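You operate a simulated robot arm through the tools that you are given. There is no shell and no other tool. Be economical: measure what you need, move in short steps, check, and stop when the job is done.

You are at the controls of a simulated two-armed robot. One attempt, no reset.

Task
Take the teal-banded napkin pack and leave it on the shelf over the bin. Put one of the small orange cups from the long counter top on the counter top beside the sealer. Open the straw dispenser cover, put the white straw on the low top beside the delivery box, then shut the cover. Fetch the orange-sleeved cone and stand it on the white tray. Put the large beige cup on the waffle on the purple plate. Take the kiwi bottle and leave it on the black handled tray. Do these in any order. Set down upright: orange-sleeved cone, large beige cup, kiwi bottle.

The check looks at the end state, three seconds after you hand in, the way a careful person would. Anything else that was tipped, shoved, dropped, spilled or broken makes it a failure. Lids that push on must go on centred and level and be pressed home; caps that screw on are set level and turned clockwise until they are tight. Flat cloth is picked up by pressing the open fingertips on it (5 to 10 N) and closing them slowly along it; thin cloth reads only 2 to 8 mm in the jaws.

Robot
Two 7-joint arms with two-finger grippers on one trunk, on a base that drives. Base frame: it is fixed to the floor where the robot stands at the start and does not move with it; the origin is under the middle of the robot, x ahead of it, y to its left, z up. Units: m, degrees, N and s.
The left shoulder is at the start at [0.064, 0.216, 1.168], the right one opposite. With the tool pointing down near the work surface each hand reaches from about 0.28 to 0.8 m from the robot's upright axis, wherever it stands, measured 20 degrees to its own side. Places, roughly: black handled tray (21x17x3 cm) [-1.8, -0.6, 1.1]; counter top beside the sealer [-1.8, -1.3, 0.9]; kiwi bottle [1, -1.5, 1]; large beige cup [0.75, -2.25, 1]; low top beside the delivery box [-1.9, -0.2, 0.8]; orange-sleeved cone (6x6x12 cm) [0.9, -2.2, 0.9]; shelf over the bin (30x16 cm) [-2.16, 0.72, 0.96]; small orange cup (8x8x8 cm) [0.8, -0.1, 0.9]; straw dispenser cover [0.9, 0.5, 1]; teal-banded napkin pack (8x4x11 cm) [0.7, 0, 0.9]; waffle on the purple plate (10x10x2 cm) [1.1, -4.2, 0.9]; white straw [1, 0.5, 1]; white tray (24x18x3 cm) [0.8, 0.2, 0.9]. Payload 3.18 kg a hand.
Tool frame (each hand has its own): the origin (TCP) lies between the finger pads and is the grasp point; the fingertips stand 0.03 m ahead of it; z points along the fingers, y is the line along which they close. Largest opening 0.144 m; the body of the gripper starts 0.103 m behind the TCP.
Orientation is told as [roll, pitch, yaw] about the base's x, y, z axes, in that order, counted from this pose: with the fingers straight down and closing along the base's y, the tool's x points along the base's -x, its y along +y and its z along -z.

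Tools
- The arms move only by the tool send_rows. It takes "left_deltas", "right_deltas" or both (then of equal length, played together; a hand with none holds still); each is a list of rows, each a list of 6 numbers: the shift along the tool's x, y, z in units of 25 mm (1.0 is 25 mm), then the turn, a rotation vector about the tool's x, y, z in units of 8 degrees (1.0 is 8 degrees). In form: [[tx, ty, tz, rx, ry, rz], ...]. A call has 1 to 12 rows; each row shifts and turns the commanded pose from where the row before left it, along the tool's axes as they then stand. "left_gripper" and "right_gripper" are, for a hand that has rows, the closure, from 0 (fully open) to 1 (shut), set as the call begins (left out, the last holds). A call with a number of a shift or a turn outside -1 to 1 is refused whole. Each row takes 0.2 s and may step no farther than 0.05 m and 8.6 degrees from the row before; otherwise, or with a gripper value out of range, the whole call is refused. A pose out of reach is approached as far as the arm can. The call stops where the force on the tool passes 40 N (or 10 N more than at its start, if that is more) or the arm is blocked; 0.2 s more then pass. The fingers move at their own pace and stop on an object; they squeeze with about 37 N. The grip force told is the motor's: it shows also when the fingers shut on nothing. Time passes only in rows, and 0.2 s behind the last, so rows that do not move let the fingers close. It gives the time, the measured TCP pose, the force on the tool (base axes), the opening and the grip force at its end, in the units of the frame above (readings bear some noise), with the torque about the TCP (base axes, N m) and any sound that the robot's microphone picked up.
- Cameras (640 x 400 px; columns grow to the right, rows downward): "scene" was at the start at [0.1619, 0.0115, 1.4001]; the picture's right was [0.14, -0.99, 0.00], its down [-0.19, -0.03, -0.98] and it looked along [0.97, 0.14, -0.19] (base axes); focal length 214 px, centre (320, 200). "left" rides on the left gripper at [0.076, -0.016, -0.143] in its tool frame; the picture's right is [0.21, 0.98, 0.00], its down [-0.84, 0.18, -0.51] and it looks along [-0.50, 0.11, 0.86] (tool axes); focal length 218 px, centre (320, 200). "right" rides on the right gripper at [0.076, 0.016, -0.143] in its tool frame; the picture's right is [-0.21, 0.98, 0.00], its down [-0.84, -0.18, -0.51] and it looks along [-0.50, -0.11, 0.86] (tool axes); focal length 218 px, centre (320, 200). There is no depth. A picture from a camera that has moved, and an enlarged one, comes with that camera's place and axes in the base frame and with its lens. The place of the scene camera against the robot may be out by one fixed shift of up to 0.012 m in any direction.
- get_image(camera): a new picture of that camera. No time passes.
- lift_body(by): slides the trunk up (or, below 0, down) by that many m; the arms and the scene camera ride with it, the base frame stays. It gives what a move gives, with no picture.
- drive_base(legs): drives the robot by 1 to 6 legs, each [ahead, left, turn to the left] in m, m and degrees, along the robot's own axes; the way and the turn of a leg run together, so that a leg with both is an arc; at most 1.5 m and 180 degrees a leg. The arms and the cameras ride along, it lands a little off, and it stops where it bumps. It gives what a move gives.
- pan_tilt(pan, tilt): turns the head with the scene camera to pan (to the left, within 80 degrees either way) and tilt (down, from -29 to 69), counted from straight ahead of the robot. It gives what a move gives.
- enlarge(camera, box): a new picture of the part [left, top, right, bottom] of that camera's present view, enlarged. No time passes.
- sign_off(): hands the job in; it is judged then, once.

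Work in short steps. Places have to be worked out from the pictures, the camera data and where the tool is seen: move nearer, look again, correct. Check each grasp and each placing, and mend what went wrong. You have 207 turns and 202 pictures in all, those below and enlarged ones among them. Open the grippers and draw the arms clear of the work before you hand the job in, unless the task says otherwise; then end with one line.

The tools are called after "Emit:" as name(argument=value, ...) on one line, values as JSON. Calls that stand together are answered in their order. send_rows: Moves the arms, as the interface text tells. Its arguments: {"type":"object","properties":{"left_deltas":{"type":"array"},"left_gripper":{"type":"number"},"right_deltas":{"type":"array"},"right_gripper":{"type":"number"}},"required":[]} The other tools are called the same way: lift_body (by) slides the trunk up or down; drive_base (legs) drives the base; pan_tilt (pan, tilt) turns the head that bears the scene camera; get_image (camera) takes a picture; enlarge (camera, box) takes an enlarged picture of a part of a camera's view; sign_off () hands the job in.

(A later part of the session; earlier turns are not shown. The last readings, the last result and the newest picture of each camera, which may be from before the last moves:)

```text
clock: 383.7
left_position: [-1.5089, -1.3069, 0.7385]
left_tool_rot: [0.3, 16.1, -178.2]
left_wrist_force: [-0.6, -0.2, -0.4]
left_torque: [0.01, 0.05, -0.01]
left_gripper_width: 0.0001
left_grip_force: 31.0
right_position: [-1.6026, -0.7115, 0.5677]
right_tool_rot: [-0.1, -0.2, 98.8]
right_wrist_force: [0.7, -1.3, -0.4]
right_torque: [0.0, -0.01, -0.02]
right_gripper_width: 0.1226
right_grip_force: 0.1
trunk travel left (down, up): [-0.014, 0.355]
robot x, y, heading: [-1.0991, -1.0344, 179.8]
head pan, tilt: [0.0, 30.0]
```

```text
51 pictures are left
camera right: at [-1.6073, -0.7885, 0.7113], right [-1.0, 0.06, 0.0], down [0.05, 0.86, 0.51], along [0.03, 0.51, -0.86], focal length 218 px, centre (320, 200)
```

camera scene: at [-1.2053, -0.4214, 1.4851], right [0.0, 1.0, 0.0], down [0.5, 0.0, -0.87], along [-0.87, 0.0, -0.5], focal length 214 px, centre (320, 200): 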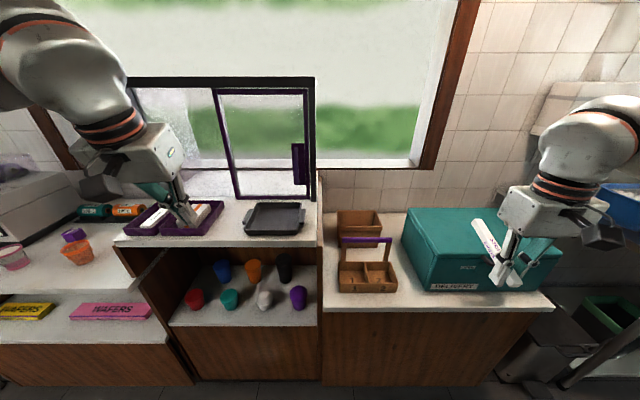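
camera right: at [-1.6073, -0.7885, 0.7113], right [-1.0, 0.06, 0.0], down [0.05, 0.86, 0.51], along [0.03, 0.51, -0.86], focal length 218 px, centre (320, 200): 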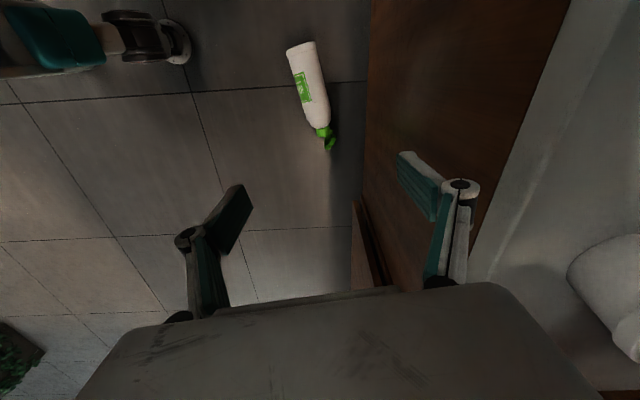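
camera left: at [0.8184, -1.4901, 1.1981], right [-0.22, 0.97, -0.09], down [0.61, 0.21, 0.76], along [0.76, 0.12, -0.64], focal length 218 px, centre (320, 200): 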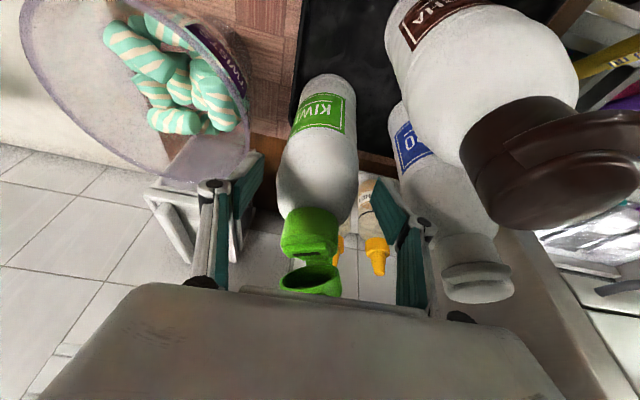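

Bottle body centre ≈(−1.573, −0.772). I move over it and start down.

Emit:
send_rows(right_deltas=[[0.225, -0.066, 1, 0, 0, 0], [0.225, -0.066, 1, 0, 0, 0], [0.225, -0.066, 1, 0, 0, 0], [0.225, -0.066, 1, 0, 0, 0], [0.225, -0.066, 1, 0, 0, 0], [0.225, -0.066, 1, 0, 0, 0], [0.225, -0.066, 1, 0, 0, 0], [0.225, -0.066, 1, 0, 0, 0], [0.225, -0.066, 1, 0, 0, 0], [0.225, -0.066, 1, 0, 0, 0], [0.225, -0.066, 1, 0, 0, 0], [0.225, -0.066, 1, 0, 0, 0]])

Emit:
get_image(camera="right")

```text
clock: 386.3
left_position: [-1.509, -1.3079, 0.7385]
left_tool_rot: [0.3, 16.1, -178.2]
left_wrist_force: [0.7, 0.0, -0.8]
left_torque: [0.02, 0.0, 0.0]
left_gripper_width: 0.0
left_grip_force: 31.0
right_position: [-1.5724, -0.7731, 0.2677]
right_tool_rot: [-0.1, 0.0, 98.8]
right_wrist_force: [-0.7, -0.3, 0.8]
right_torque: [-0.02, 0.04, 0.0]
right_gripper_width: 0.1226
right_grip_force: 0.0
trunk travel left (down, up): [-0.014, 0.355]
robot x, y, heading: [-1.1001, -1.0347, 180.0]
head pan, tilt: [0.0, 30.0]
```

```text
50 pictures are left
camera right: at [-1.5766, -0.8505, 0.4103], right [-1.0, 0.06, 0.0], down [0.05, 0.86, 0.51], along [0.03, 0.51, -0.86], focal length 218 px, centre (320, 200)
```

right: 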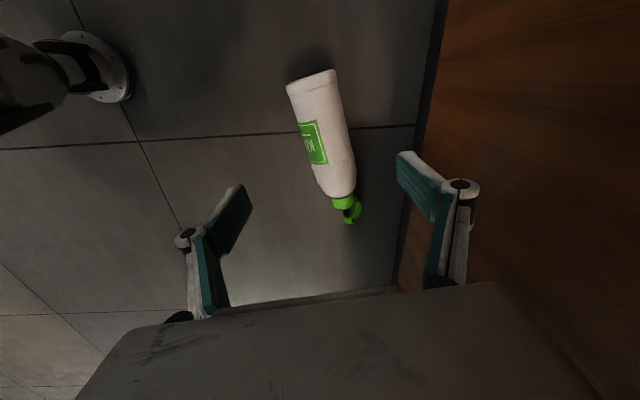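

Well aligned. I rotate 3°, fine-shift and descend to grasp.

Emit:
send_rows(right_deltas=[[-0.08, 0.13, 1, 0, 0, -0.2], [-0.08, 0.13, 1, 0, 0, -0.2], [0, 0, 1, 0, 0, 0], [0, 0, 1, 0, 0, 0], [0, 0, 1, 0, 0, 0], [0, 0, 1, 0, 0, 0], [0, 0, 1, 0, 0, 0], [0, 0, 1, 0, 0, 0], [0, 0, 0.9, 0, 0, 0]])

Emit:
send_rows(right_deltas=[[0, 0, 0, 0, 0, 0], [0, 0, 0, 0, 0, 0], [0, 0, 0, 0, 0, 0]], right_gripper=1.0)

Emit:
get_image(camera="right")

```text
clock: 388.3
left_position: [-1.5083, -1.3076, 0.7386]
left_tool_rot: [0.3, 16.1, -178.2]
left_wrist_force: [0.5, -0.5, 0.1]
left_torque: [-0.02, 0.01, -0.03]
left_gripper_width: 0.0001
left_grip_force: 31.1
right_position: [-1.577, -0.7697, 0.0446]
right_tool_rot: [-0.1, -0.1, 102.0]
right_wrist_force: [0.2, 0.7, -0.3]
right_torque: [0.03, 0.02, -0.02]
right_gripper_width: 0.1223
right_grip_force: 0.0
trunk travel left (down, up): [-0.014, 0.355]
robot x, y, heading: [-1.1006, -1.0403, 179.6]
head pan, tilt: [0.0, 30.0]
```

```text
clock: 389.1
left_position: [-1.5076, -1.3067, 0.7375]
left_tool_rot: [0.3, 16.1, -178.2]
left_wrist_force: [0.7, 1.1, 0.6]
left_torque: [-0.02, -0.01, 0.0]
left_gripper_width: 0.0003
left_grip_force: 30.7
right_position: [-1.5766, -0.7691, 0.0439]
right_tool_rot: [-0.1, -0.1, 102.1]
right_wrist_force: [3.1, 0.9, 0.9]
right_torque: [0.05, -0.19, 0.26]
right_gripper_width: 0.076
right_grip_force: 37.1
trunk travel left (down, up): [-0.014, 0.355]
robot x, y, heading: [-1.0976, -1.0335, 179.9]
head pan, tilt: [0.0, 30.0]
```

```text
49 pictures are left
camera right: at [-1.5784, -0.8477, 0.1877], right [-1.0, 0.0, 0.0], down [0.0, 0.86, 0.51], along [0.0, 0.51, -0.86], focal length 218 px, centre (320, 200)
```

right: 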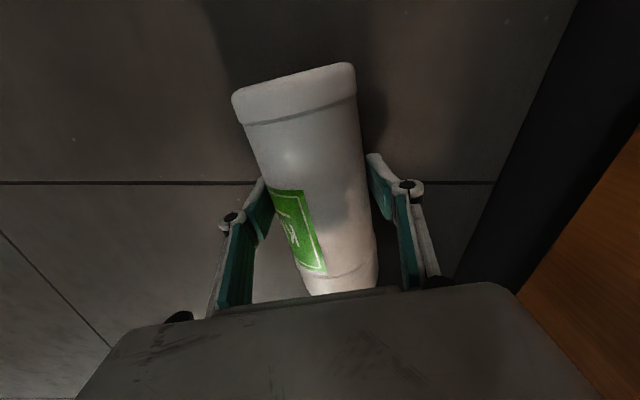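

Gripped on the body. I lift it with the arm, then raise the trunk.

Emit:
send_rows(right_deltas=[[0, 0, -0.5, 0, 0, 0], [0, 0, -0.8, 0, 0, 0], [0, 0, -1, 0, 0, 0], [0, 0, -1, 0, 0, 0], [0, 0, -1, 0, 0, 0], [0, 0, -1, 0, 0, 0], [0, 0, -1, 0, 0, 0], [0, 0, -1, 0, 0, 0], [0, 0, -1, 0, 0, 0], [0, 0, -1, 0, 0, 0], [0, 0, -1, 0, 0, 0], [0, 0, -1, 0, 0, 0]])

Emit:
drive_base(legs=[[-0.3, 0, 0]])

Emit:
lift_body(by=0.34)

Emit:
get_image(camera="right")

```text
clock: 391.7
left_position: [-1.5088, -1.3064, 0.7379]
left_tool_rot: [0.3, 16.1, -178.1]
left_wrist_force: [0.0, 0.0, -0.5]
left_torque: [0.01, 0.04, 0.0]
left_gripper_width: 0.0
left_grip_force: 30.1
right_position: [-1.58, -0.7724, 0.3274]
right_tool_rot: [-0.1, -0.1, 102.0]
right_wrist_force: [0.2, 0.3, -12.7]
right_torque: [-0.01, 0.02, 0.04]
right_gripper_width: 0.0756
right_grip_force: 38.0
trunk travel left (down, up): [-0.014, 0.355]
robot x, y, heading: [-1.1008, -1.0376, 179.8]
head pan, tilt: [0.0, 30.0]
```

```text
clock: 393.8
left_position: [-1.2088, -1.3082, 0.7386]
left_tool_rot: [0.4, 16.1, -178.2]
left_wrist_force: [-0.9, -0.2, 0.8]
left_torque: [0.02, 0.01, -0.04]
left_gripper_width: 0.0
left_grip_force: 30.2
right_position: [-1.2783, -0.7745, 0.3262]
right_tool_rot: [-0.1, 0.0, 102.0]
right_wrist_force: [0.5, 0.1, -12.6]
right_torque: [-0.03, -0.02, -0.01]
right_gripper_width: 0.0759
right_grip_force: 37.0
trunk travel left (down, up): [-0.014, 0.355]
robot x, y, heading: [-0.7986, -1.0355, 180.0]
head pan, tilt: [0.0, 30.0]
```

```text
clock: 397.1
left_position: [-1.209, -1.3069, 1.0773]
left_tool_rot: [0.2, 16.3, -178.2]
left_wrist_force: [0.6, 0.5, 0.4]
left_torque: [-0.02, 0.01, -0.03]
left_gripper_width: 0.0
left_grip_force: 30.8
right_position: [-1.279, -0.7744, 0.6659]
right_tool_rot: [-0.1, -0.1, 102.0]
right_wrist_force: [-0.5, 0.3, -13.3]
right_torque: [-0.02, -0.01, 0.05]
right_gripper_width: 0.0759
right_grip_force: 37.0
trunk travel left (down, up): [-0.354, 0.015]
robot x, y, heading: [-0.7994, -1.0357, 179.6]
head pan, tilt: [0.0, 30.0]
```

```text
48 pictures are left
camera right: at [-1.2801, -0.8509, 0.8093], right [-1.0, 0.0, 0.0], down [0.0, 0.86, 0.51], along [0.0, 0.51, -0.86], focal length 218 px, centre (320, 200)
```

right: 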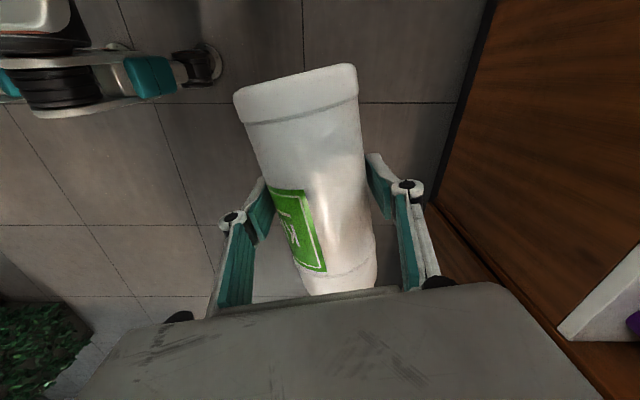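

Held firmly with no torque. I raise the hand while turning it to face forward.

Emit:
send_rows(right_deltas=[[0, 0, -1, 0, 0, -0.9], [0, 0, -1, 0, 0, -0.9], [0, 0, -1, 0, 0, -0.9], [0, 0, -1, 0, 0, -0.9], [0, 0, -1, 0, 0, -0.9], [0, 0, -1, 0, 0, -0.9], [0, 0, -1, 0, 0, -0.9], [0, 0, -1, 0, 0, -0.9], [0, 0, -1, 0, 0, -0.9], [0, 0, -1, 0, 0, -0.9], [0, 0, -1, 0, 0, -0.9]])

Emit:
send_rows(right_deltas=[[-0.6, 0, -0.8, 0, -0.9, 0], [-0.7, 0, -0.7, 0, -0.9, 0], [-0.75, 0, -0.55, 0, -0.9, 0], [-0.75, 0, -0.4, 0, -0.9, 0], [-0.75, 0, -0.2, 0, -0.9, 0], [-0.7, 0, 0.1, 0, -0.9, 0], [-0.6, 0, 0.3, 0, -0.9, 0], [-0.5, 0, 0.5, 0, -0.9, 0], [-0.3, 0, 0.7, 0, -0.9, 0], [-0.1, 0, 0.8, 0, -0.9, 0], [0, 0, 0.8, 0, -0.9, 0], [0, 0, 0.8, 0, -0.9, 0]])

Emit:
get_image(camera="scene")

```text
clock: 399.5
left_position: [-1.2093, -1.3067, 1.0775]
left_tool_rot: [0.3, 16.2, -178.2]
left_wrist_force: [0.5, -0.3, -0.3]
left_torque: [0.0, -0.01, 0.0]
left_gripper_width: 0.0
left_grip_force: 31.2
right_position: [-1.2778, -0.7753, 0.9409]
right_tool_rot: [-0.1, 0.2, -178.7]
right_wrist_force: [1.1, 0.3, -13.0]
right_torque: [-0.01, 0.04, 0.01]
right_gripper_width: 0.0757
right_grip_force: 36.6
trunk travel left (down, up): [-0.354, 0.015]
robot x, y, heading: [-0.7985, -1.033, 180.0]
head pan, tilt: [0.0, 30.0]
```

```text
clock: 402.1
left_position: [-1.2085, -1.308, 1.0788]
left_tool_rot: [0.3, 16.1, -178.2]
left_wrist_force: [-0.3, 0.7, 0.1]
left_torque: [0.0, -0.03, 0.02]
left_gripper_width: 0.0
left_grip_force: 30.3
right_position: [-1.4266, -0.8106, 1.1046]
right_tool_rot: [-1.7, -55.5, -177.2]
right_wrist_force: [0.8, 0.1, -13.4]
right_torque: [-0.04, -0.11, 0.04]
right_gripper_width: 0.076
right_grip_force: 37.2
right hand out of reach, approached as far as the arm can: row 7, 8, 9, 10, 11, 12
trunk travel left (down, up): [-0.354, 0.015]
robot x, y, heading: [-0.8005, -1.0378, 179.7]
head pan, tilt: [0.0, 30.0]
```

```text
47 pictures are left
camera scene: at [-0.9231, -1.0377, 1.4754], right [0.0, 1.0, 0.0], down [0.5, 0.0, -0.87], along [-0.87, 0.0, -0.5], focal length 214 px, centre (320, 200)
```

scene: 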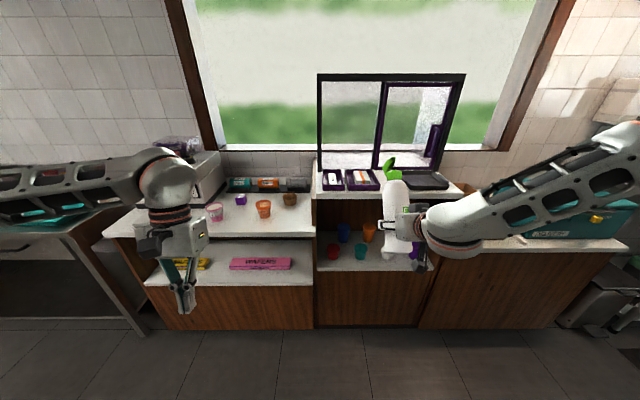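

The bottle is held cap-up, tilted 35°. I raise the hand toward shoulder height where the wrist can pitch to horizontal.

Emit:
send_rows(right_deltas=[[-0.82, 0, -0.5, 0, -0.3, 0], [-0.83, 0, -0.45, 0, -0.4, 0], [-0.85, 0, -0.4, 0, -0.5, 0], [-0.87, 0, -0.35, 0, -0.6, 0], [-0.9, 0, -0.25, 0, -0.6, 0], [-0.93, 0, -0.15, 0, -0.7, 0], [-0.95, 0, 0.0, 0, -0.7, 0], [-0.97, 0, 0.3, 0, -0.7, 0], [-0.6, 0, 0.5, 0, -0.4, 0]])

```text
clock: 404.1
left_position: [-1.2091, -1.308, 1.0776]
left_tool_rot: [0.2, 16.3, -178.2]
left_wrist_force: [0.2, -0.8, -0.2]
left_torque: [0.0, 0.01, -0.01]
left_gripper_width: 0.0
left_grip_force: 30.2
right_position: [-1.4659, -0.8608, 1.3726]
right_tool_rot: [-21.6, -83.8, -159.6]
right_wrist_force: [-0.6, -0.4, -13.1]
right_torque: [0.04, -0.07, -0.06]
right_gripper_width: 0.0759
right_grip_force: 36.8
right hand out of reach, approached as far as the arm can: row 2, 3, 4, 5, 6, 7, 8, 9
trunk travel left (down, up): [-0.354, 0.015]
robot x, y, heading: [-0.8009, -1.0373, 180.1]
head pan, tilt: [0.0, 30.0]
```

The bottle is now upright within 6° and level. I drive to the black tray: right 0.22 m and forward most of the way.

Emit:
drive_base(legs=[[0, -0.22, 0], [0.2, 0, 0]])

Emit:
get_image(camera="scene")

```text
clock: 407.8
left_position: [-1.407, -1.0855, 1.077]
left_tool_rot: [0.2, 16.2, -178.3]
left_wrist_force: [-0.9, 0.1, 0.5]
left_torque: [0.01, -0.03, -0.02]
left_gripper_width: 0.0001
left_grip_force: 30.6
right_position: [-1.6638, -0.6359, 1.3733]
right_tool_rot: [-21.0, -83.7, -160.3]
right_wrist_force: [-0.7, 0.1, -12.9]
right_torque: [-0.01, -0.08, -0.02]
right_gripper_width: 0.0757
right_grip_force: 37.6
trunk travel left (down, up): [-0.354, 0.015]
robot x, y, heading: [-0.995, -0.815, 179.7]
head pan, tilt: [0.0, 30.0]
```

```text
46 pictures are left
camera scene: at [-1.1215, -0.816, 1.4754], right [0.01, 1.0, 0.0], down [0.5, 0.0, -0.87], along [-0.87, 0.01, -0.5], focal length 214 px, centre (320, 200)
```

scene: 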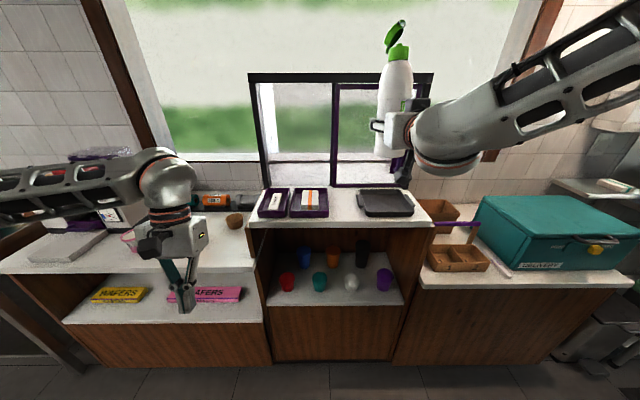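

Tray centre triangulates to (−1.783, −0.571, ~1.083). I align over it and lower the trunk part-way.

Emit:
drive_base(legs=[[0, -0.065, 0], [0.117, 0, 0]])

Emit:
lift_body(by=-0.12)

Emit:
get_image(camera="scene")

```text
clock: 409.9
left_position: [-1.5232, -1.0195, 1.0777]
left_tool_rot: [0.3, 16.1, -178.5]
left_wrist_force: [-0.5, -0.4, -0.3]
left_torque: [-0.02, -0.01, 0.04]
left_gripper_width: 0.0
left_grip_force: 30.8
right_position: [-1.7801, -0.5685, 1.3726]
right_tool_rot: [-21.1, -83.7, -160.2]
right_wrist_force: [0.0, 0.4, -13.3]
right_torque: [0.03, -0.07, -0.03]
right_gripper_width: 0.0758
right_grip_force: 36.3
trunk travel left (down, up): [-0.354, 0.015]
robot x, y, heading: [-1.1126, -0.7508, 179.5]
head pan, tilt: [0.0, 30.0]
```

```text
clock: 411.4
left_position: [-1.5232, -1.018, 0.9586]
left_tool_rot: [0.3, 16.0, -178.5]
left_wrist_force: [0.5, -0.2, -0.4]
left_torque: [-0.01, -0.01, -0.02]
left_gripper_width: 0.0
left_grip_force: 30.7
right_position: [-1.7785, -0.5697, 1.2549]
right_tool_rot: [-21.6, -83.8, -159.9]
right_wrist_force: [0.4, 0.0, -13.1]
right_torque: [-0.03, -0.1, 0.02]
right_gripper_width: 0.0757
right_grip_force: 37.1
trunk travel left (down, up): [-0.234, 0.135]
robot x, y, heading: [-1.1108, -0.7487, 179.5]
head pan, tilt: [0.0, 30.0]
```

```text
45 pictures are left
camera scene: at [-1.2663, -0.7495, 1.3536], right [0.01, 1.0, 0.0], down [0.5, 0.0, -0.87], along [-0.87, 0.01, -0.5], focal length 214 px, centre (320, 200)
```

scene: 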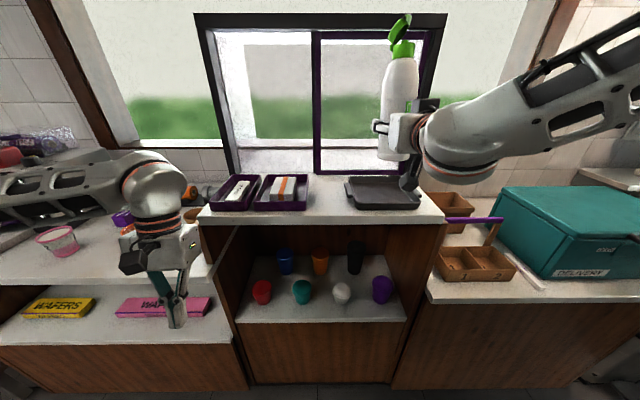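

Bottle is right over the tray. I lower 8 cm more, then in small steps to contact.

Emit:
lift_body(by=-0.07)

Emit:
enlarge(camera="scene", box=[330, 20, 470, 230])

```text
clock: 412.5
left_position: [-1.5229, -1.0182, 0.8886]
left_tool_rot: [0.3, 16.1, -178.5]
left_wrist_force: [-0.5, 0.5, 0.4]
left_torque: [0.0, 0.04, 0.01]
left_gripper_width: 0.0
left_grip_force: 31.1
right_position: [-1.7897, -0.5685, 1.1596]
right_tool_rot: [-15.5, -81.4, -166.0]
right_wrist_force: [0.9, 0.0, -11.6]
right_torque: [0.0, -0.12, -0.03]
right_gripper_width: 0.0754
right_grip_force: 36.9
trunk travel left (down, up): [-0.164, 0.205]
robot x, y, heading: [-1.1113, -0.7474, 179.4]
head pan, tilt: [0.0, 30.0]
```

```text
1.90 times, centred on (400, 125) of scene
camera zoom: at [-1.3237, -0.7491, 1.279], right [0.01, 1.0, 0.0], down [0.5, 0.0, -0.87], along [-0.87, 0.01, -0.5], focal length 408 px, centre (168, 343)
```

zoom: 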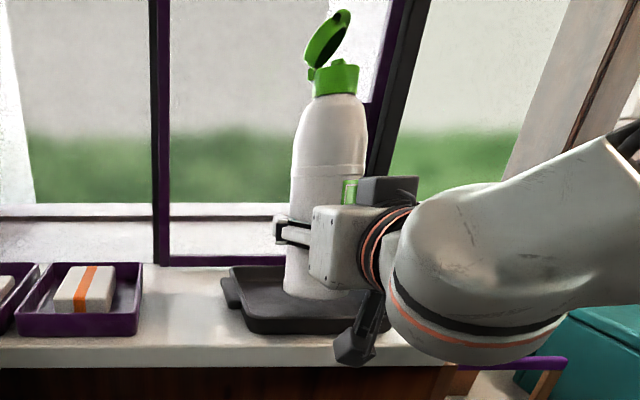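

Base is about at the tray. I lower with small arm steps until contact.

Emit:
send_rows(right_deltas=[[0.12, 0, 0, 0, 0, 0], [0.12, 0, 0, 0, 0, 0], [0.12, 0, 0, 0, 0, 0], [0.12, 0, 0, 0, 0, 0], [0.12, 0, 0, 0, 0, 0]])

```text
clock: 413.7
left_position: [-1.5234, -1.0187, 0.8881]
left_tool_rot: [0.3, 16.2, -178.6]
left_wrist_force: [-0.1, 0.8, 0.3]
left_torque: [0.04, -0.01, 0.03]
left_gripper_width: 0.0
left_grip_force: 30.3
right_position: [-1.7917, -0.5686, 1.1508]
right_tool_rot: [-14.6, -80.8, -167.0]
right_wrist_force: [-0.8, 0.2, -14.1]
right_torque: [-0.01, -0.09, -0.01]
right_gripper_width: 0.0757
right_grip_force: 37.7
right hand out of reach, approached as far as the arm can: row 3, 5
trunk travel left (down, up): [-0.164, 0.205]
robot x, y, heading: [-1.1098, -0.749, 179.4]
head pan, tilt: [0.0, 30.0]
```

Not touching yet (weight still carried). I continue down in small steps.

Emit:
send_rows(right_deltas=[[0.15, 0, 0, 0, 0.05, 0], [0.15, 0, 0, 0, 0.05, 0], [0.15, 0, 0, 0, 0.05, 0], [0.15, 0, 0, 0, 0.05, 0], [0.15, 0, 0, 0, 0.05, 0], [0.15, 0, 0, 0, 0.05, 0]])

```text
clock: 415.1
left_position: [-1.5207, -1.0199, 0.8899]
left_tool_rot: [0.1, 15.9, -178.5]
left_wrist_force: [0.3, 1.0, 0.3]
left_torque: [0.03, -0.01, 0.04]
left_gripper_width: 0.0001
left_grip_force: 30.5
right_position: [-1.783, -0.5696, 1.1383]
right_tool_rot: [-12.4, -79.7, -168.9]
right_wrist_force: [2.7, 0.5, 19.6]
right_torque: [-0.11, 0.79, 0.04]
right_gripper_width: 0.0759
right_grip_force: 37.5
trunk travel left (down, up): [-0.164, 0.205]
robot x, y, heading: [-1.1165, -0.7519, 179.5]
head pan, tilt: [0.0, 30.0]
```

Contact made. I open the right hand to let the bottle settle, and check.

Emit:
send_rows(right_deltas=[[-0.05, 0, 0, 0, 0, 0], [0, 0, 0, 0, 0, 0], [0, 0, 0, 0, 0, 0], [0, 0, 0, 0, 0, 0]], right_gripper=0.3)

Emit:
enlarge(camera="scene", box=[330, 20, 470, 230])

```text
clock: 416.1
left_position: [-1.5238, -1.0184, 0.8886]
left_tool_rot: [0.4, 16.2, -178.6]
left_wrist_force: [0.4, 0.9, -0.1]
left_torque: [0.04, 0.0, 0.01]
left_gripper_width: 0.0002
left_grip_force: 30.6
right_position: [-1.786, -0.5687, 1.1317]
right_tool_rot: [-12.0, -78.9, -169.5]
right_wrist_force: [-0.7, 0.4, -0.3]
right_torque: [0.04, 0.02, 0.01]
right_gripper_width: 0.101
right_grip_force: 0.0
trunk travel left (down, up): [-0.164, 0.205]
robot x, y, heading: [-1.1121, -0.7498, 179.5]
head pan, tilt: [0.0, 30.0]
```

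```text
1.90 times, centred on (400, 125) of scene
camera zoom: at [-1.3241, -0.7493, 1.2788], right [0.01, 1.0, 0.0], down [0.5, 0.0, -0.87], along [-0.87, 0.01, -0.5], focal length 408 px, centre (168, 343)
```

zoom: 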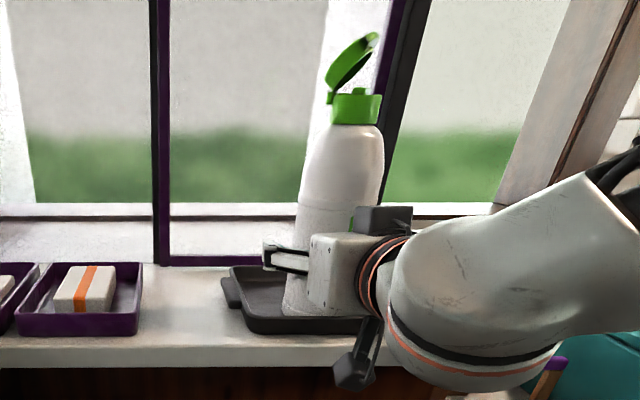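

The bottle stands upright on the tray. I back the hand out, raise it, and bring closed fingers above the flip lid to press it shut.

Emit:
drive_base(legs=[[-0.16, 0, 0]])

Emit:
lift_body(by=0.2)

Emit:
send_rows(right_deltas=[[-0.8, 0, 0, 0, 0, 0], [-0.8, 0, 0, 0, 0, 0], [-0.8, 0, 0, 0, 0, 0], [-0.8, 0, 0, 0, 0, 0]], right_gripper=1.0)

Emit:
get_image(camera="scene")

```text
clock: 417.5
left_position: [-1.3629, -1.0198, 0.8873]
left_tool_rot: [0.3, 16.0, -178.5]
left_wrist_force: [-0.2, -0.1, 1.4]
left_torque: [-0.01, 0.02, 0.01]
left_gripper_width: 0.0
left_grip_force: 30.7
right_position: [-1.6267, -0.5691, 1.1315]
right_tool_rot: [-12.1, -78.9, -169.5]
right_wrist_force: [1.2, 0.2, 0.7]
right_torque: [0.0, -0.04, -0.02]
right_gripper_width: 0.1008
right_grip_force: 0.0
trunk travel left (down, up): [-0.164, 0.205]
robot x, y, heading: [-0.9558, -0.7484, 179.4]
head pan, tilt: [0.0, 30.0]
```

```text
clock: 419.7
left_position: [-1.3634, -1.0189, 1.0885]
left_tool_rot: [0.3, 16.0, -178.5]
left_wrist_force: [-0.1, 0.6, 0.8]
left_torque: [0.01, 0.01, -0.01]
left_gripper_width: 0.0
left_grip_force: 30.6
right_position: [-1.6269, -0.5687, 1.3312]
right_tool_rot: [-12.1, -78.9, -169.4]
right_wrist_force: [0.6, 0.5, 0.1]
right_torque: [-0.04, -0.01, -0.03]
right_gripper_width: 0.1008
right_grip_force: 0.0
trunk travel left (down, up): [-0.364, 0.005]
robot x, y, heading: [-0.9544, -0.7516, 179.4]
head pan, tilt: [0.0, 30.0]
```

```text
clock: 420.7
left_position: [-1.3648, -1.0205, 1.0887]
left_tool_rot: [0.3, 16.2, -178.6]
left_wrist_force: [-0.6, 0.4, -0.7]
left_torque: [0.0, 0.0, 0.0]
left_gripper_width: 0.0002
left_grip_force: 30.2
right_position: [-1.6423, -0.5727, 1.411]
right_tool_rot: [-12.0, -78.9, -169.5]
right_wrist_force: [-0.6, -0.4, 0.3]
right_torque: [0.0, 0.01, -0.01]
right_gripper_width: 0.0001
right_grip_force: 30.7
trunk travel left (down, up): [-0.364, 0.005]
robot x, y, heading: [-0.9553, -0.7479, 179.7]
head pan, tilt: [0.0, 30.0]
```

```text
42 pictures are left
camera scene: at [-1.0767, -0.7515, 1.4852], right [0.01, 1.0, 0.0], down [0.5, 0.0, -0.87], along [-0.87, 0.01, -0.5], focal length 214 px, centre (320, 200)
```

scene: 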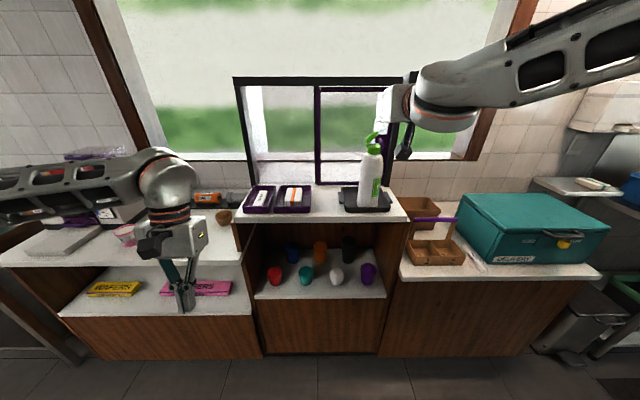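

I drive forward over the bottle and press down gently in small rows.

Emit:
drive_base(legs=[[0.15, 0, 0]])

Emit:
send_rows(right_deltas=[[0.4, 0, 0, 0, 0, 0], [0.4, 0, 0, 0, 0, 0], [0.4, 0, 0, 0, 0, 0], [0.4, 0, 0, 0, 0, 0], [0.3, 0, 0, 0, 0, 0], [0.3, 0, 0, 0, 0, 0], [0.3, 0, 0, 0, 0, 0], [0.3, 0, 0, 0, 0, 0]])

Emit:
enlarge(camera="scene", box=[320, 70, 460, 240])

```text
clock: 422.1
left_position: [-1.5131, -1.0186, 1.0887]
left_tool_rot: [0.3, 16.1, -178.5]
left_wrist_force: [-0.8, -0.4, -0.6]
left_torque: [-0.02, 0.01, 0.03]
left_gripper_width: 0.0
left_grip_force: 30.8
right_position: [-1.7923, -0.5705, 1.41]
right_tool_rot: [-11.9, -79.0, -169.6]
right_wrist_force: [0.0, -0.3, 0.2]
right_torque: [0.02, 0.01, -0.02]
right_gripper_width: 0.0
right_grip_force: 30.5
trunk travel left (down, up): [-0.364, 0.005]
robot x, y, heading: [-1.0996, -0.7499, 179.8]
head pan, tilt: [0.0, 30.0]
```

```text
clock: 423.9
left_position: [-1.5135, -1.0196, 1.0888]
left_tool_rot: [0.3, 16.1, -178.5]
left_wrist_force: [-0.2, -0.9, 0.8]
left_torque: [-0.01, 0.01, 0.02]
left_gripper_width: 0.0
left_grip_force: 31.0
right_position: [-1.7789, -0.5673, 1.3425]
right_tool_rot: [-11.9, -79.0, -169.6]
right_wrist_force: [-0.2, -0.4, 0.4]
right_torque: [0.0, -0.04, 0.0]
right_gripper_width: 0.0
right_grip_force: 30.9
trunk travel left (down, up): [-0.364, 0.005]
robot x, y, heading: [-1.1003, -0.7503, 179.1]
head pan, tilt: [0.0, 30.0]
```

```text
2.35 times, centred on (390, 155) of scene
camera zoom: at [-1.226, -0.7501, 1.4852], right [0.01, 1.0, 0.0], down [0.5, 0.0, -0.87], along [-0.87, 0.01, -0.5], focal length 505 px, centre (155, 306)
```

zoom: 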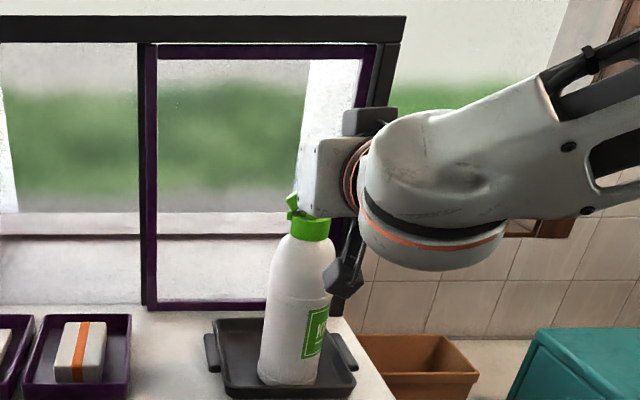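

No force yet. I continue down a little further.

Emit:
send_rows(right_deltas=[[0.25, 0, 0, 0, 0, 0], [0.25, 0, 0, 0, 0, 0], [0.25, 0, 0, 0, 0, 0], [0.25, 0, 0, 0, 0, 0], [0.2, 0, 0, 0, 0, 0], [0.2, 0, 0, 0, 0, 0], [0.2, 0, 0, 0, 0, 0]])

Emit:
get_image(camera="right")

```text
clock: 425.4
left_position: [-1.5131, -1.0183, 1.089]
left_tool_rot: [0.4, 16.1, -178.5]
left_wrist_force: [-0.2, -1.1, 0.1]
left_torque: [-0.03, -0.02, 0.0]
left_gripper_width: 0.0001
left_grip_force: 30.6
right_position: [-1.7719, -0.5755, 1.3196]
right_tool_rot: [-11.8, -78.7, -170.0]
right_wrist_force: [-2.1, 2.7, 8.1]
right_torque: [0.05, 0.2, -0.02]
right_gripper_width: 0.0059
right_grip_force: 30.8
right hand out of reach, approached as far as the arm can: row 4, 5, 6, 7
trunk travel left (down, up): [-0.364, 0.005]
robot x, y, heading: [-1.0986, -0.7467, 179.4]
head pan, tilt: [0.0, 30.0]
```

```text
40 pictures are left
camera right: at [-1.618, -0.5936, 1.2714], right [-0.07, -0.98, 0.17], down [0.34, 0.13, 0.93], along [-0.94, 0.12, 0.33], focal length 218 px, centre (320, 200)
```

right: 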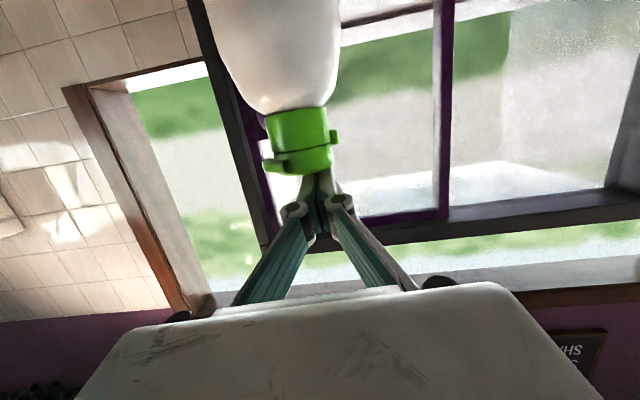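

The flip lid looks closed now. I lift off, back away, restore the right hand, and head to the cone/cup counter.

Emit:
send_rows(right_deltas=[[-0.8, 0, 0, 0, 0, 0], [-0.8, 0, 0, 0, 0, 0], [-0.8, 0, 0, 0, 0, 0]])

Emit:
drive_base(legs=[[-0.45, 0, 0]])

Emit:
send_rows(right_deltas=[[0, -0.2, -0.9, 0, 0.9, 0], [0.1, -0.2, -0.9, 0, 0.9, 0], [0.2, -0.2, -0.9, 0, 0.9, 0], [0.3, -0.2, -0.9, 0, 0.9, 0], [0.4, -0.2, -0.8, 0, 0.9, 0], [0.6, -0.2, -0.6, 0, 0.9, 0], [0.7, -0.2, -0.4, 0, 0.9, 0], [0.8, -0.2, -0.2, 0, 0.9, 0], [0.9, -0.2, 0, 0, 0.9, 0], [0.9, -0.2, 0.3, 0, 0.9, 0], [0.6, -0.2, 0.3, 0, 0.8, 0]], right_gripper=0.2, left_deltas=[[0.3, 0.2, -0.5, 0, -0.18, 0], [0.3, 0.2, -0.5, 0, -0.18, 0], [0.3, 0.2, -0.5, 0, -0.18, 0], [0.3, 0.2, -0.5, 0, -0.18, 0], [0.3, 0.2, -0.5, 0, -0.18, 0], [0.3, 0.2, -0.5, 0, -0.18, 0], [0, 0, 0, 0, -0.18, 0], [0, 0, 0, 0, -0.18, 0], [0, 0, 0, 0, -0.18, 0], [0, 0, 0, 0, -0.18, 0], [0, 0, 0, 0, -0.18, 0]], left_gripper=0.0)

Emit:
get_image(camera="scene")

Emit:
drive_base(legs=[[0, 1.3, 0], [0, 0, 180]])

```text
clock: 426.2
left_position: [-1.5123, -1.0175, 1.0879]
left_tool_rot: [0.3, 16.0, -178.5]
left_wrist_force: [-0.3, 1.1, -0.2]
left_torque: [0.0, -0.02, -0.02]
left_gripper_width: 0.0002
left_grip_force: 30.6
right_position: [-1.7834, -0.5788, 1.376]
right_tool_rot: [-12.0, -78.8, -169.2]
right_wrist_force: [0.4, 0.3, -0.1]
right_torque: [0.0, -0.02, -0.02]
right_gripper_width: 0.0
right_grip_force: 30.7
trunk travel left (down, up): [-0.364, 0.005]
robot x, y, heading: [-1.1045, -0.7504, 179.5]
head pan, tilt: [0.0, 30.0]
```

```text
clock: 428.9
left_position: [-1.0645, -1.0241, 1.0888]
left_tool_rot: [0.2, 16.1, -178.3]
left_wrist_force: [0.4, 0.5, -0.3]
left_torque: [0.01, 0.04, 0.01]
left_gripper_width: 0.0
left_grip_force: 30.7
right_position: [-1.337, -0.5845, 1.3766]
right_tool_rot: [-12.0, -79.0, -169.2]
right_wrist_force: [0.8, 1.0, -0.9]
right_torque: [0.04, 0.01, 0.0]
right_gripper_width: 0.0001
right_grip_force: 30.5
trunk travel left (down, up): [-0.364, 0.005]
robot x, y, heading: [-0.6589, -0.7545, 179.8]
head pan, tilt: [0.0, 30.0]
```

```text
clock: 431.4
left_position: [-1.0378, -1.0524, 1.1716]
left_tool_rot: [0.3, 0.2, -178.3]
left_wrist_force: [0.0, 0.2, 1.4]
left_torque: [0.02, -0.02, 0.02]
left_gripper_width: 0.1439
left_grip_force: 0.1
right_position: [-1.1078, -0.5344, 1.3657]
right_tool_rot: [-2.3, -0.6, 179.2]
right_wrist_force: [-0.6, -0.8, 0.0]
right_torque: [-0.02, 0.04, 0.03]
right_gripper_width: 0.1151
right_grip_force: 0.1
trunk travel left (down, up): [-0.364, 0.005]
robot x, y, heading: [-0.6576, -0.753, 180.0]
head pan, tilt: [0.0, 30.0]
```

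```text
39 pictures are left
camera scene: at [-0.7805, -0.7536, 1.4851], right [0.01, 1.0, 0.0], down [0.5, 0.0, -0.87], along [-0.87, 0.0, -0.5], focal length 214 px, centre (320, 200)
```

scene: 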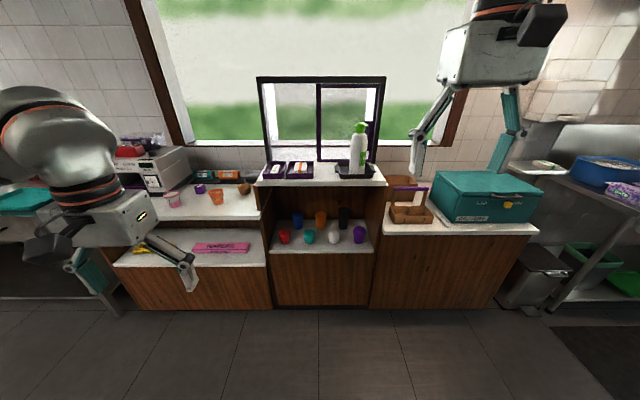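

```text
clock: 450.4
left_position: [-0.2846, -1.7666, 1.1714]
left_tool_rot: [0.3, 0.3, 0.8]
left_wrist_force: [0.0, -0.3, -1.2]
left_torque: [0.04, 0.01, -0.02]
left_gripper_width: 0.1441
left_grip_force: 0.0
right_position: [-0.2217, -2.2862, 1.3662]
right_tool_rot: [-2.2, -0.7, -2.0]
right_wrist_force: [-0.6, -0.7, 0.3]
right_torque: [0.0, -0.01, 0.0]
right_gripper_width: 0.1149
right_grip_force: 0.0
trunk travel left (down, up): [-0.364, 0.005]
robot x, y, heading: [-0.6674, -2.0612, -1.4]
head pan, tilt: [0.0, 30.0]
```

Bottle, cup, straw and pack are all in place. I approach the counter with the cone and beige cup and look.

Emit:
drive_base(legs=[[0.55, -0.1, 1.4]])

Emit:
get_image(camera="scene")

```text
clock: 453.6
left_position: [0.2583, -1.8624, 1.1703]
left_tool_rot: [0.2, 0.3, 2.2]
left_wrist_force: [0.0, -0.2, -0.6]
left_torque: [0.0, -0.01, 0.01]
left_gripper_width: 0.1438
left_grip_force: 0.1
right_position: [0.3358, -2.3795, 1.3662]
right_tool_rot: [-2.3, -0.8, -0.5]
right_wrist_force: [1.0, -0.8, -0.1]
right_torque: [0.01, 0.0, 0.02]
right_gripper_width: 0.1153
right_grip_force: 0.1
trunk travel left (down, up): [-0.364, 0.005]
robot x, y, heading: [-0.1213, -2.162, 0.4]
head pan, tilt: [0.0, 30.0]
```

```text
38 pictures are left
camera scene: at [0.0197, -2.1659, 1.4851], right [0.0, -1.0, 0.0], down [-0.5, 0.0, -0.87], along [0.87, 0.0, -0.5], focal length 214 px, centre (320, 200)
```

scene: 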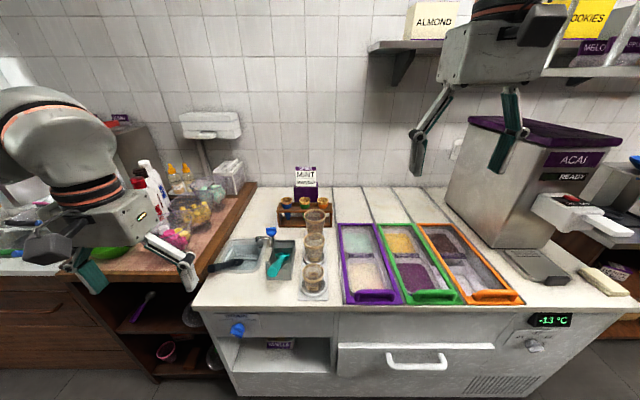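

I zoom in on the cone stand and cups.

Emit:
enlarge(camera="scene", box=[230, 150, 370, 310])

```text
2.50 times, centred on (300, 230) of scene
camera zoom: at [0.0197, -2.1659, 1.4851], right [0.0, -1.0, 0.0], down [-0.5, 0.0, -0.87], along [0.87, 0.0, -0.5], focal length 536 px, centre (370, 125)
```

zoom: 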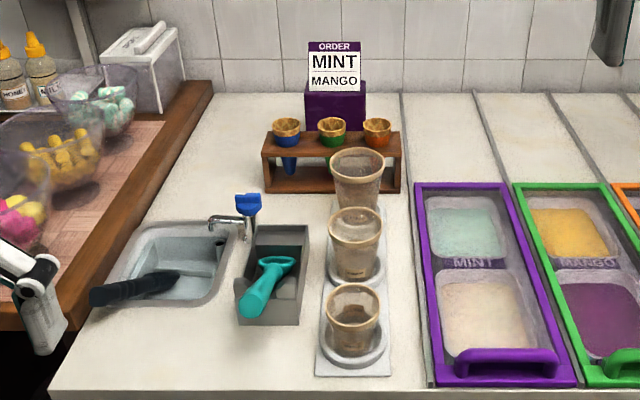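

Large beige cup (back one) ≈(0.777, −2.144), rim ≈0.97; orange cone is rightmost in the stand ≈(0.9, −2.18). I position for the left hand to take the cup.

Emit:
drive_base(legs=[[0.22, -0.17, 0]])

Emit:
send_rows(left_deltas=[[-0.9, -0.25, 0.1, 0, 0, 0], [-0.9, -0.25, 0.1, 0, 0, 0], [-0.9, -0.25, 0.1, 0, 0, 0], [-0.9, -0.25, 0.1, 0, 0, 0], [-0.9, -0.25, 0.1, 0, 0, 0], [-0.9, -0.25, 0.1, 0, 0, 0], [-0.9, -0.25, 0.1, 0, 0, 0], [-0.9, -0.25, 0.1, 0, 0, 0]])

Emit:
get_image(camera="left")

```text
clock: 455.7
left_position: [0.4657, -2.026, 1.1717]
left_tool_rot: [0.2, 0.4, 2.0]
left_wrist_force: [0.7, -0.1, -0.1]
left_torque: [0.01, -0.01, 0.03]
left_gripper_width: 0.1441
left_grip_force: 0.1
right_position: [0.5414, -2.5453, 1.3651]
right_tool_rot: [-2.3, -0.6, -0.5]
right_wrist_force: [-0.6, 0.1, 0.2]
right_torque: [0.06, 0.01, -0.03]
right_gripper_width: 0.1152
right_grip_force: 0.0
trunk travel left (down, up): [-0.364, 0.005]
robot x, y, heading: [0.0893, -2.3291, 0.1]
head pan, tilt: [0.0, 30.0]
stopped in leg 1: the robot was blocked; the commanded pose is now the measured one
```

```text
clock: 457.5
left_position: [0.6473, -2.0677, 1.1498]
left_tool_rot: [0.3, 0.3, 2.1]
left_wrist_force: [0.2, 0.5, 0.0]
left_torque: [0.02, 0.03, -0.02]
left_gripper_width: 0.1439
left_grip_force: 0.1
right_position: [0.5412, -2.5436, 1.3658]
right_tool_rot: [-2.3, -0.6, -0.6]
right_wrist_force: [0.2, 0.0, -0.1]
right_torque: [0.01, 0.01, 0.03]
right_gripper_width: 0.115
right_grip_force: 0.1
trunk travel left (down, up): [-0.364, 0.005]
robot x, y, heading: [0.0853, -2.3276, 0.1]
head pan, tilt: [0.0, 30.0]
```

```text
36 pictures are left
camera left: at [0.5726, -2.0878, 1.2912], right [-0.24, 0.97, 0.01], down [0.84, 0.21, 0.5], along [0.49, 0.13, -0.86], focal length 218 px, centre (320, 200)
```

left: 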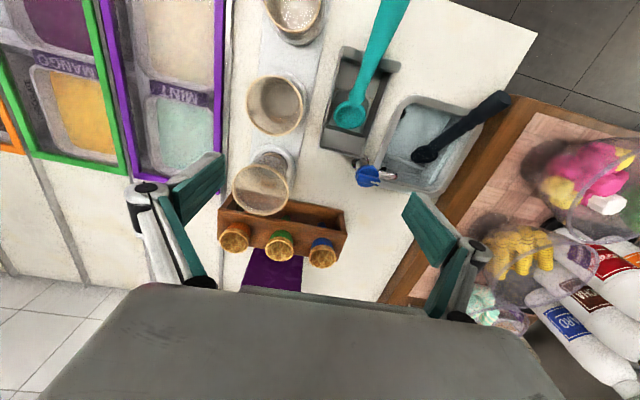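

Cup centre ≈(0.762, −2.138). I move over it and descend to grip below the rim.

Emit:
send_rows(left_deltas=[[-0.92, -0.58, 0.4, 0, 0, 0], [-0.92, -0.58, 0.4, 0, 0, 0], [-0.92, -0.58, 0.4, 0, 0, 0], [-0.92, -0.58, 0.4, 0, 0, 0], [-0.92, -0.58, 0.4, 0, 0, 0], [0, 0, 0.8, 0, 0, 0], [0, 0, 0.8, 0, 0, 0]], left_gripper=0.08)

Emit:
get_image(camera="left")

```text
clock: 459.1
left_position: [0.7662, -2.1365, 1.059]
left_tool_rot: [0.2, 0.3, 2.1]
left_wrist_force: [0.3, 0.4, 0.6]
left_torque: [0.02, 0.01, 0.02]
left_gripper_width: 0.1325
left_grip_force: 0.0
right_position: [0.5419, -2.5425, 1.3659]
right_tool_rot: [-2.3, -0.7, -0.5]
right_wrist_force: [0.3, -0.6, -1.0]
right_torque: [-0.03, 0.04, -0.03]
right_gripper_width: 0.1151
right_grip_force: 0.1
trunk travel left (down, up): [-0.364, 0.005]
robot x, y, heading: [0.0863, -2.3287, -0.1]
head pan, tilt: [0.0, 30.0]
```

```text
35 pictures are left
camera left: at [0.6897, -2.1555, 1.2006], right [-0.24, 0.97, 0.01], down [0.84, 0.21, 0.5], along [0.49, 0.13, -0.86], focal length 218 px, centre (320, 200)
```

left: 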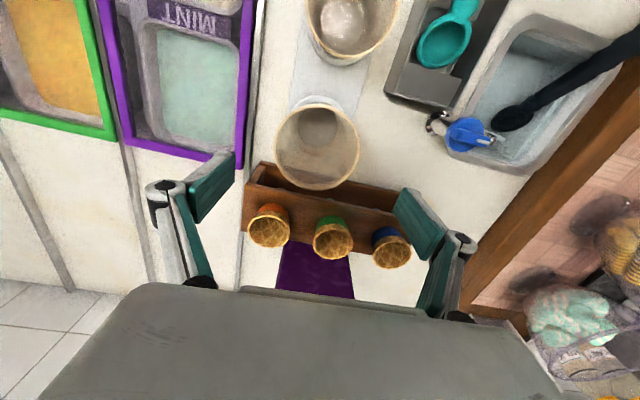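

Cup is taller than thought (rim ≈1.015), centre ≈(0.745, −2.142). I correct and descend to grip at z≈0.955.

Emit:
send_rows(left_deltas=[[0.84, -0.2, -0.1, 0, 0, 0], [0, 0, 0.9, 0, 0, 0], [0, 0, 0.9, 0, 0, 0], [0, 0, 0.9, 0, 0, 0], [0, 0, 0.9, 0, 0, 0], [0, 0, 0.6, 0, 0, 0]])

Emit:
send_rows(left_deltas=[[0, 0, 0, 0, 0, 0], [0, 0, 0, 0, 0, 0], [0, 0, 0, 0, 0, 0]], left_gripper=1.0)

Emit:
send_rows(left_deltas=[[0, 0, -0.5, 0, 0, 0], [0, 0, -0.8, 0, 0, 0], [0, 0, 0, 0, 0, 0]])

Emit:
get_image(camera="left")

```text
clock: 460.5
left_position: [0.7417, -2.1406, 0.9568]
left_tool_rot: [0.3, 0.3, 2.1]
left_wrist_force: [-1.0, -0.1, 0.2]
left_torque: [0.0, 0.02, 0.01]
left_gripper_width: 0.1325
left_grip_force: 0.0
right_position: [0.5414, -2.5431, 1.3652]
right_tool_rot: [-2.3, -0.7, -0.5]
right_wrist_force: [-0.3, -0.7, 0.1]
right_torque: [0.0, 0.01, 0.03]
right_gripper_width: 0.1151
right_grip_force: 0.0
trunk travel left (down, up): [-0.364, 0.005]
robot x, y, heading: [0.088, -2.3221, -0.5]
head pan, tilt: [0.0, 30.0]
```

```text
clock: 461.3
left_position: [0.7427, -2.1407, 0.9573]
left_tool_rot: [0.3, 0.2, 2.1]
left_wrist_force: [-0.8, 0.9, 1.2]
left_torque: [0.0, 0.07, -0.01]
left_gripper_width: 0.0841
left_grip_force: 36.7
right_position: [0.5413, -2.5436, 1.3664]
right_tool_rot: [-2.4, -0.7, -0.6]
right_wrist_force: [0.7, 0.6, 0.1]
right_torque: [-0.02, -0.06, 0.0]
right_gripper_width: 0.115
right_grip_force: 0.1
trunk travel left (down, up): [-0.364, 0.005]
robot x, y, heading: [0.0866, -2.3285, 0.0]
head pan, tilt: [0.0, 30.0]
```

```text
clock: 462.1
left_position: [0.7434, -2.1401, 0.9896]
left_tool_rot: [0.2, 0.3, 2.2]
left_wrist_force: [-0.2, -0.7, -0.2]
left_torque: [0.01, 0.01, -0.01]
left_gripper_width: 0.0838
left_grip_force: 36.6
right_position: [0.5418, -2.5427, 1.3654]
right_tool_rot: [-2.3, -0.7, -0.6]
right_wrist_force: [0.3, -0.3, 0.5]
right_torque: [0.01, 0.02, -0.02]
right_gripper_width: 0.1152
right_grip_force: 0.2
trunk travel left (down, up): [-0.364, 0.005]
robot x, y, heading: [0.09, -2.3263, 0.4]
head pan, tilt: [0.0, 30.0]
```

```text
34 pictures are left
camera left: at [0.6679, -2.1602, 1.1309], right [-0.24, 0.97, 0.01], down [0.84, 0.21, 0.5], along [0.49, 0.13, -0.86], focal length 218 px, centre (320, 200)
```

left: 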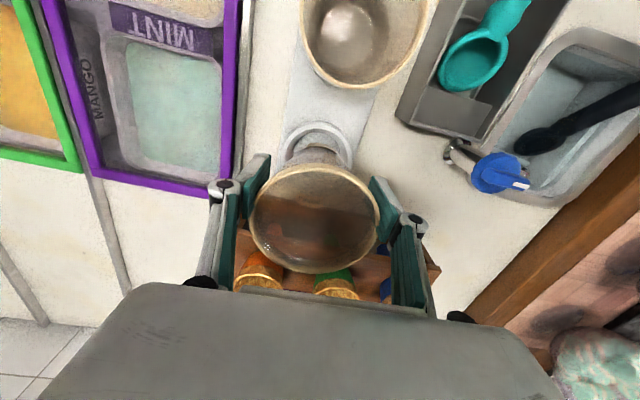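

Cup is gripped and lifted. I raise it, draw it in, and drive along to the waffle plate.

Emit:
send_rows(left_deltas=[[0, 0, -1, 0, 0, 0], [0, 0, -1, 0, 0, 0], [0, 0, -1, 0, 0, 0], [0, 0, -1, 0, 0, 0], [0.5, 0.2, -1, 0, 0, 0], [1, 0.3, -0.8, 0, 0, 0], [1, 0.3, -0.5, 0, 0, 0], [1, 0.3, 0, 0, 0, 0], [1, 0.3, 0, 0, 0, 0], [1, 0.3, 0, 0, 0, 0], [1, 0.3, 0, 0, 0, 0], [1, 0.3, 0, 0, 0, 0]])

Emit:
drive_base(legs=[[-0.4, 0, 0], [0, -1.2, 0], [0, -0.65, 0]])

Emit:
get_image(camera="scene")

```text
clock: 464.7
left_position: [0.5532, -2.0908, 1.1476]
left_tool_rot: [0.3, 0.2, 2.1]
left_wrist_force: [-0.6, 0.6, -0.3]
left_torque: [-0.01, 0.02, -0.01]
left_gripper_width: 0.0833
left_grip_force: 36.6
right_position: [0.5402, -2.5418, 1.3668]
right_tool_rot: [-2.3, -0.7, -0.7]
right_wrist_force: [0.4, 0.0, -0.1]
right_torque: [-0.02, 0.01, 0.01]
right_gripper_width: 0.1151
right_grip_force: 0.1
trunk travel left (down, up): [-0.364, 0.005]
robot x, y, heading: [0.0874, -2.3262, 0.1]
head pan, tilt: [0.0, 30.0]
```

```text
clock: 483.3
left_position: [0.1536, -3.9413, 1.1475]
left_tool_rot: [0.3, 0.3, 2.0]
left_wrist_force: [-0.3, 0.2, -1.2]
left_torque: [0.01, 0.03, 0.0]
left_gripper_width: 0.0812
left_grip_force: 37.0
right_position: [0.1389, -4.393, 1.366]
right_tool_rot: [-2.3, -0.7, -0.7]
right_wrist_force: [0.6, -0.3, -0.2]
right_torque: [0.02, 0.01, 0.0]
right_gripper_width: 0.1152
right_grip_force: 0.1
trunk travel left (down, up): [-0.364, 0.005]
robot x, y, heading: [-0.3181, -4.1793, -0.0]
head pan, tilt: [0.0, 30.0]
```

```text
33 pictures are left
camera scene: at [-0.1764, -4.1786, 1.4852], right [0.0, -1.0, 0.0], down [-0.5, 0.0, -0.87], along [0.87, 0.0, -0.5], focal length 214 px, centre (320, 200)
```

scene: 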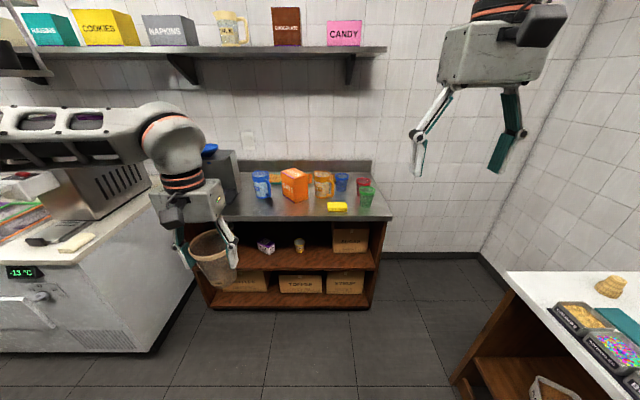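

I zoom to find the waffle on the purple plate on the steel table.

Emit:
enlarge(camera="scene", box=[200, 140, 400, 240])

```text
3.20 times, centred on (300, 190) of scene
camera zoom: at [-0.1764, -4.1786, 1.4852], right [0.0, -1.0, 0.0], down [-0.5, 0.0, -0.87], along [0.87, 0.0, -0.5], focal length 686 px, centre (384, 232)
```

zoom: 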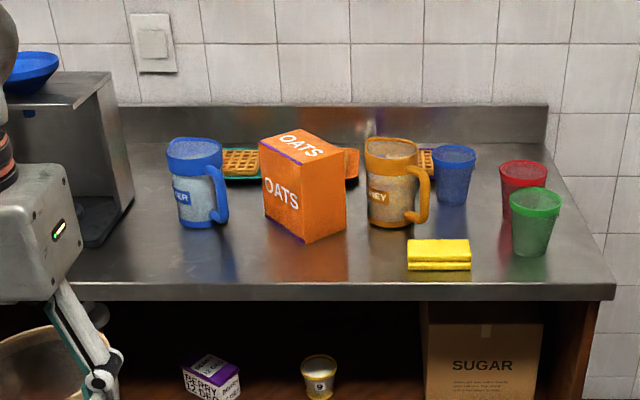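

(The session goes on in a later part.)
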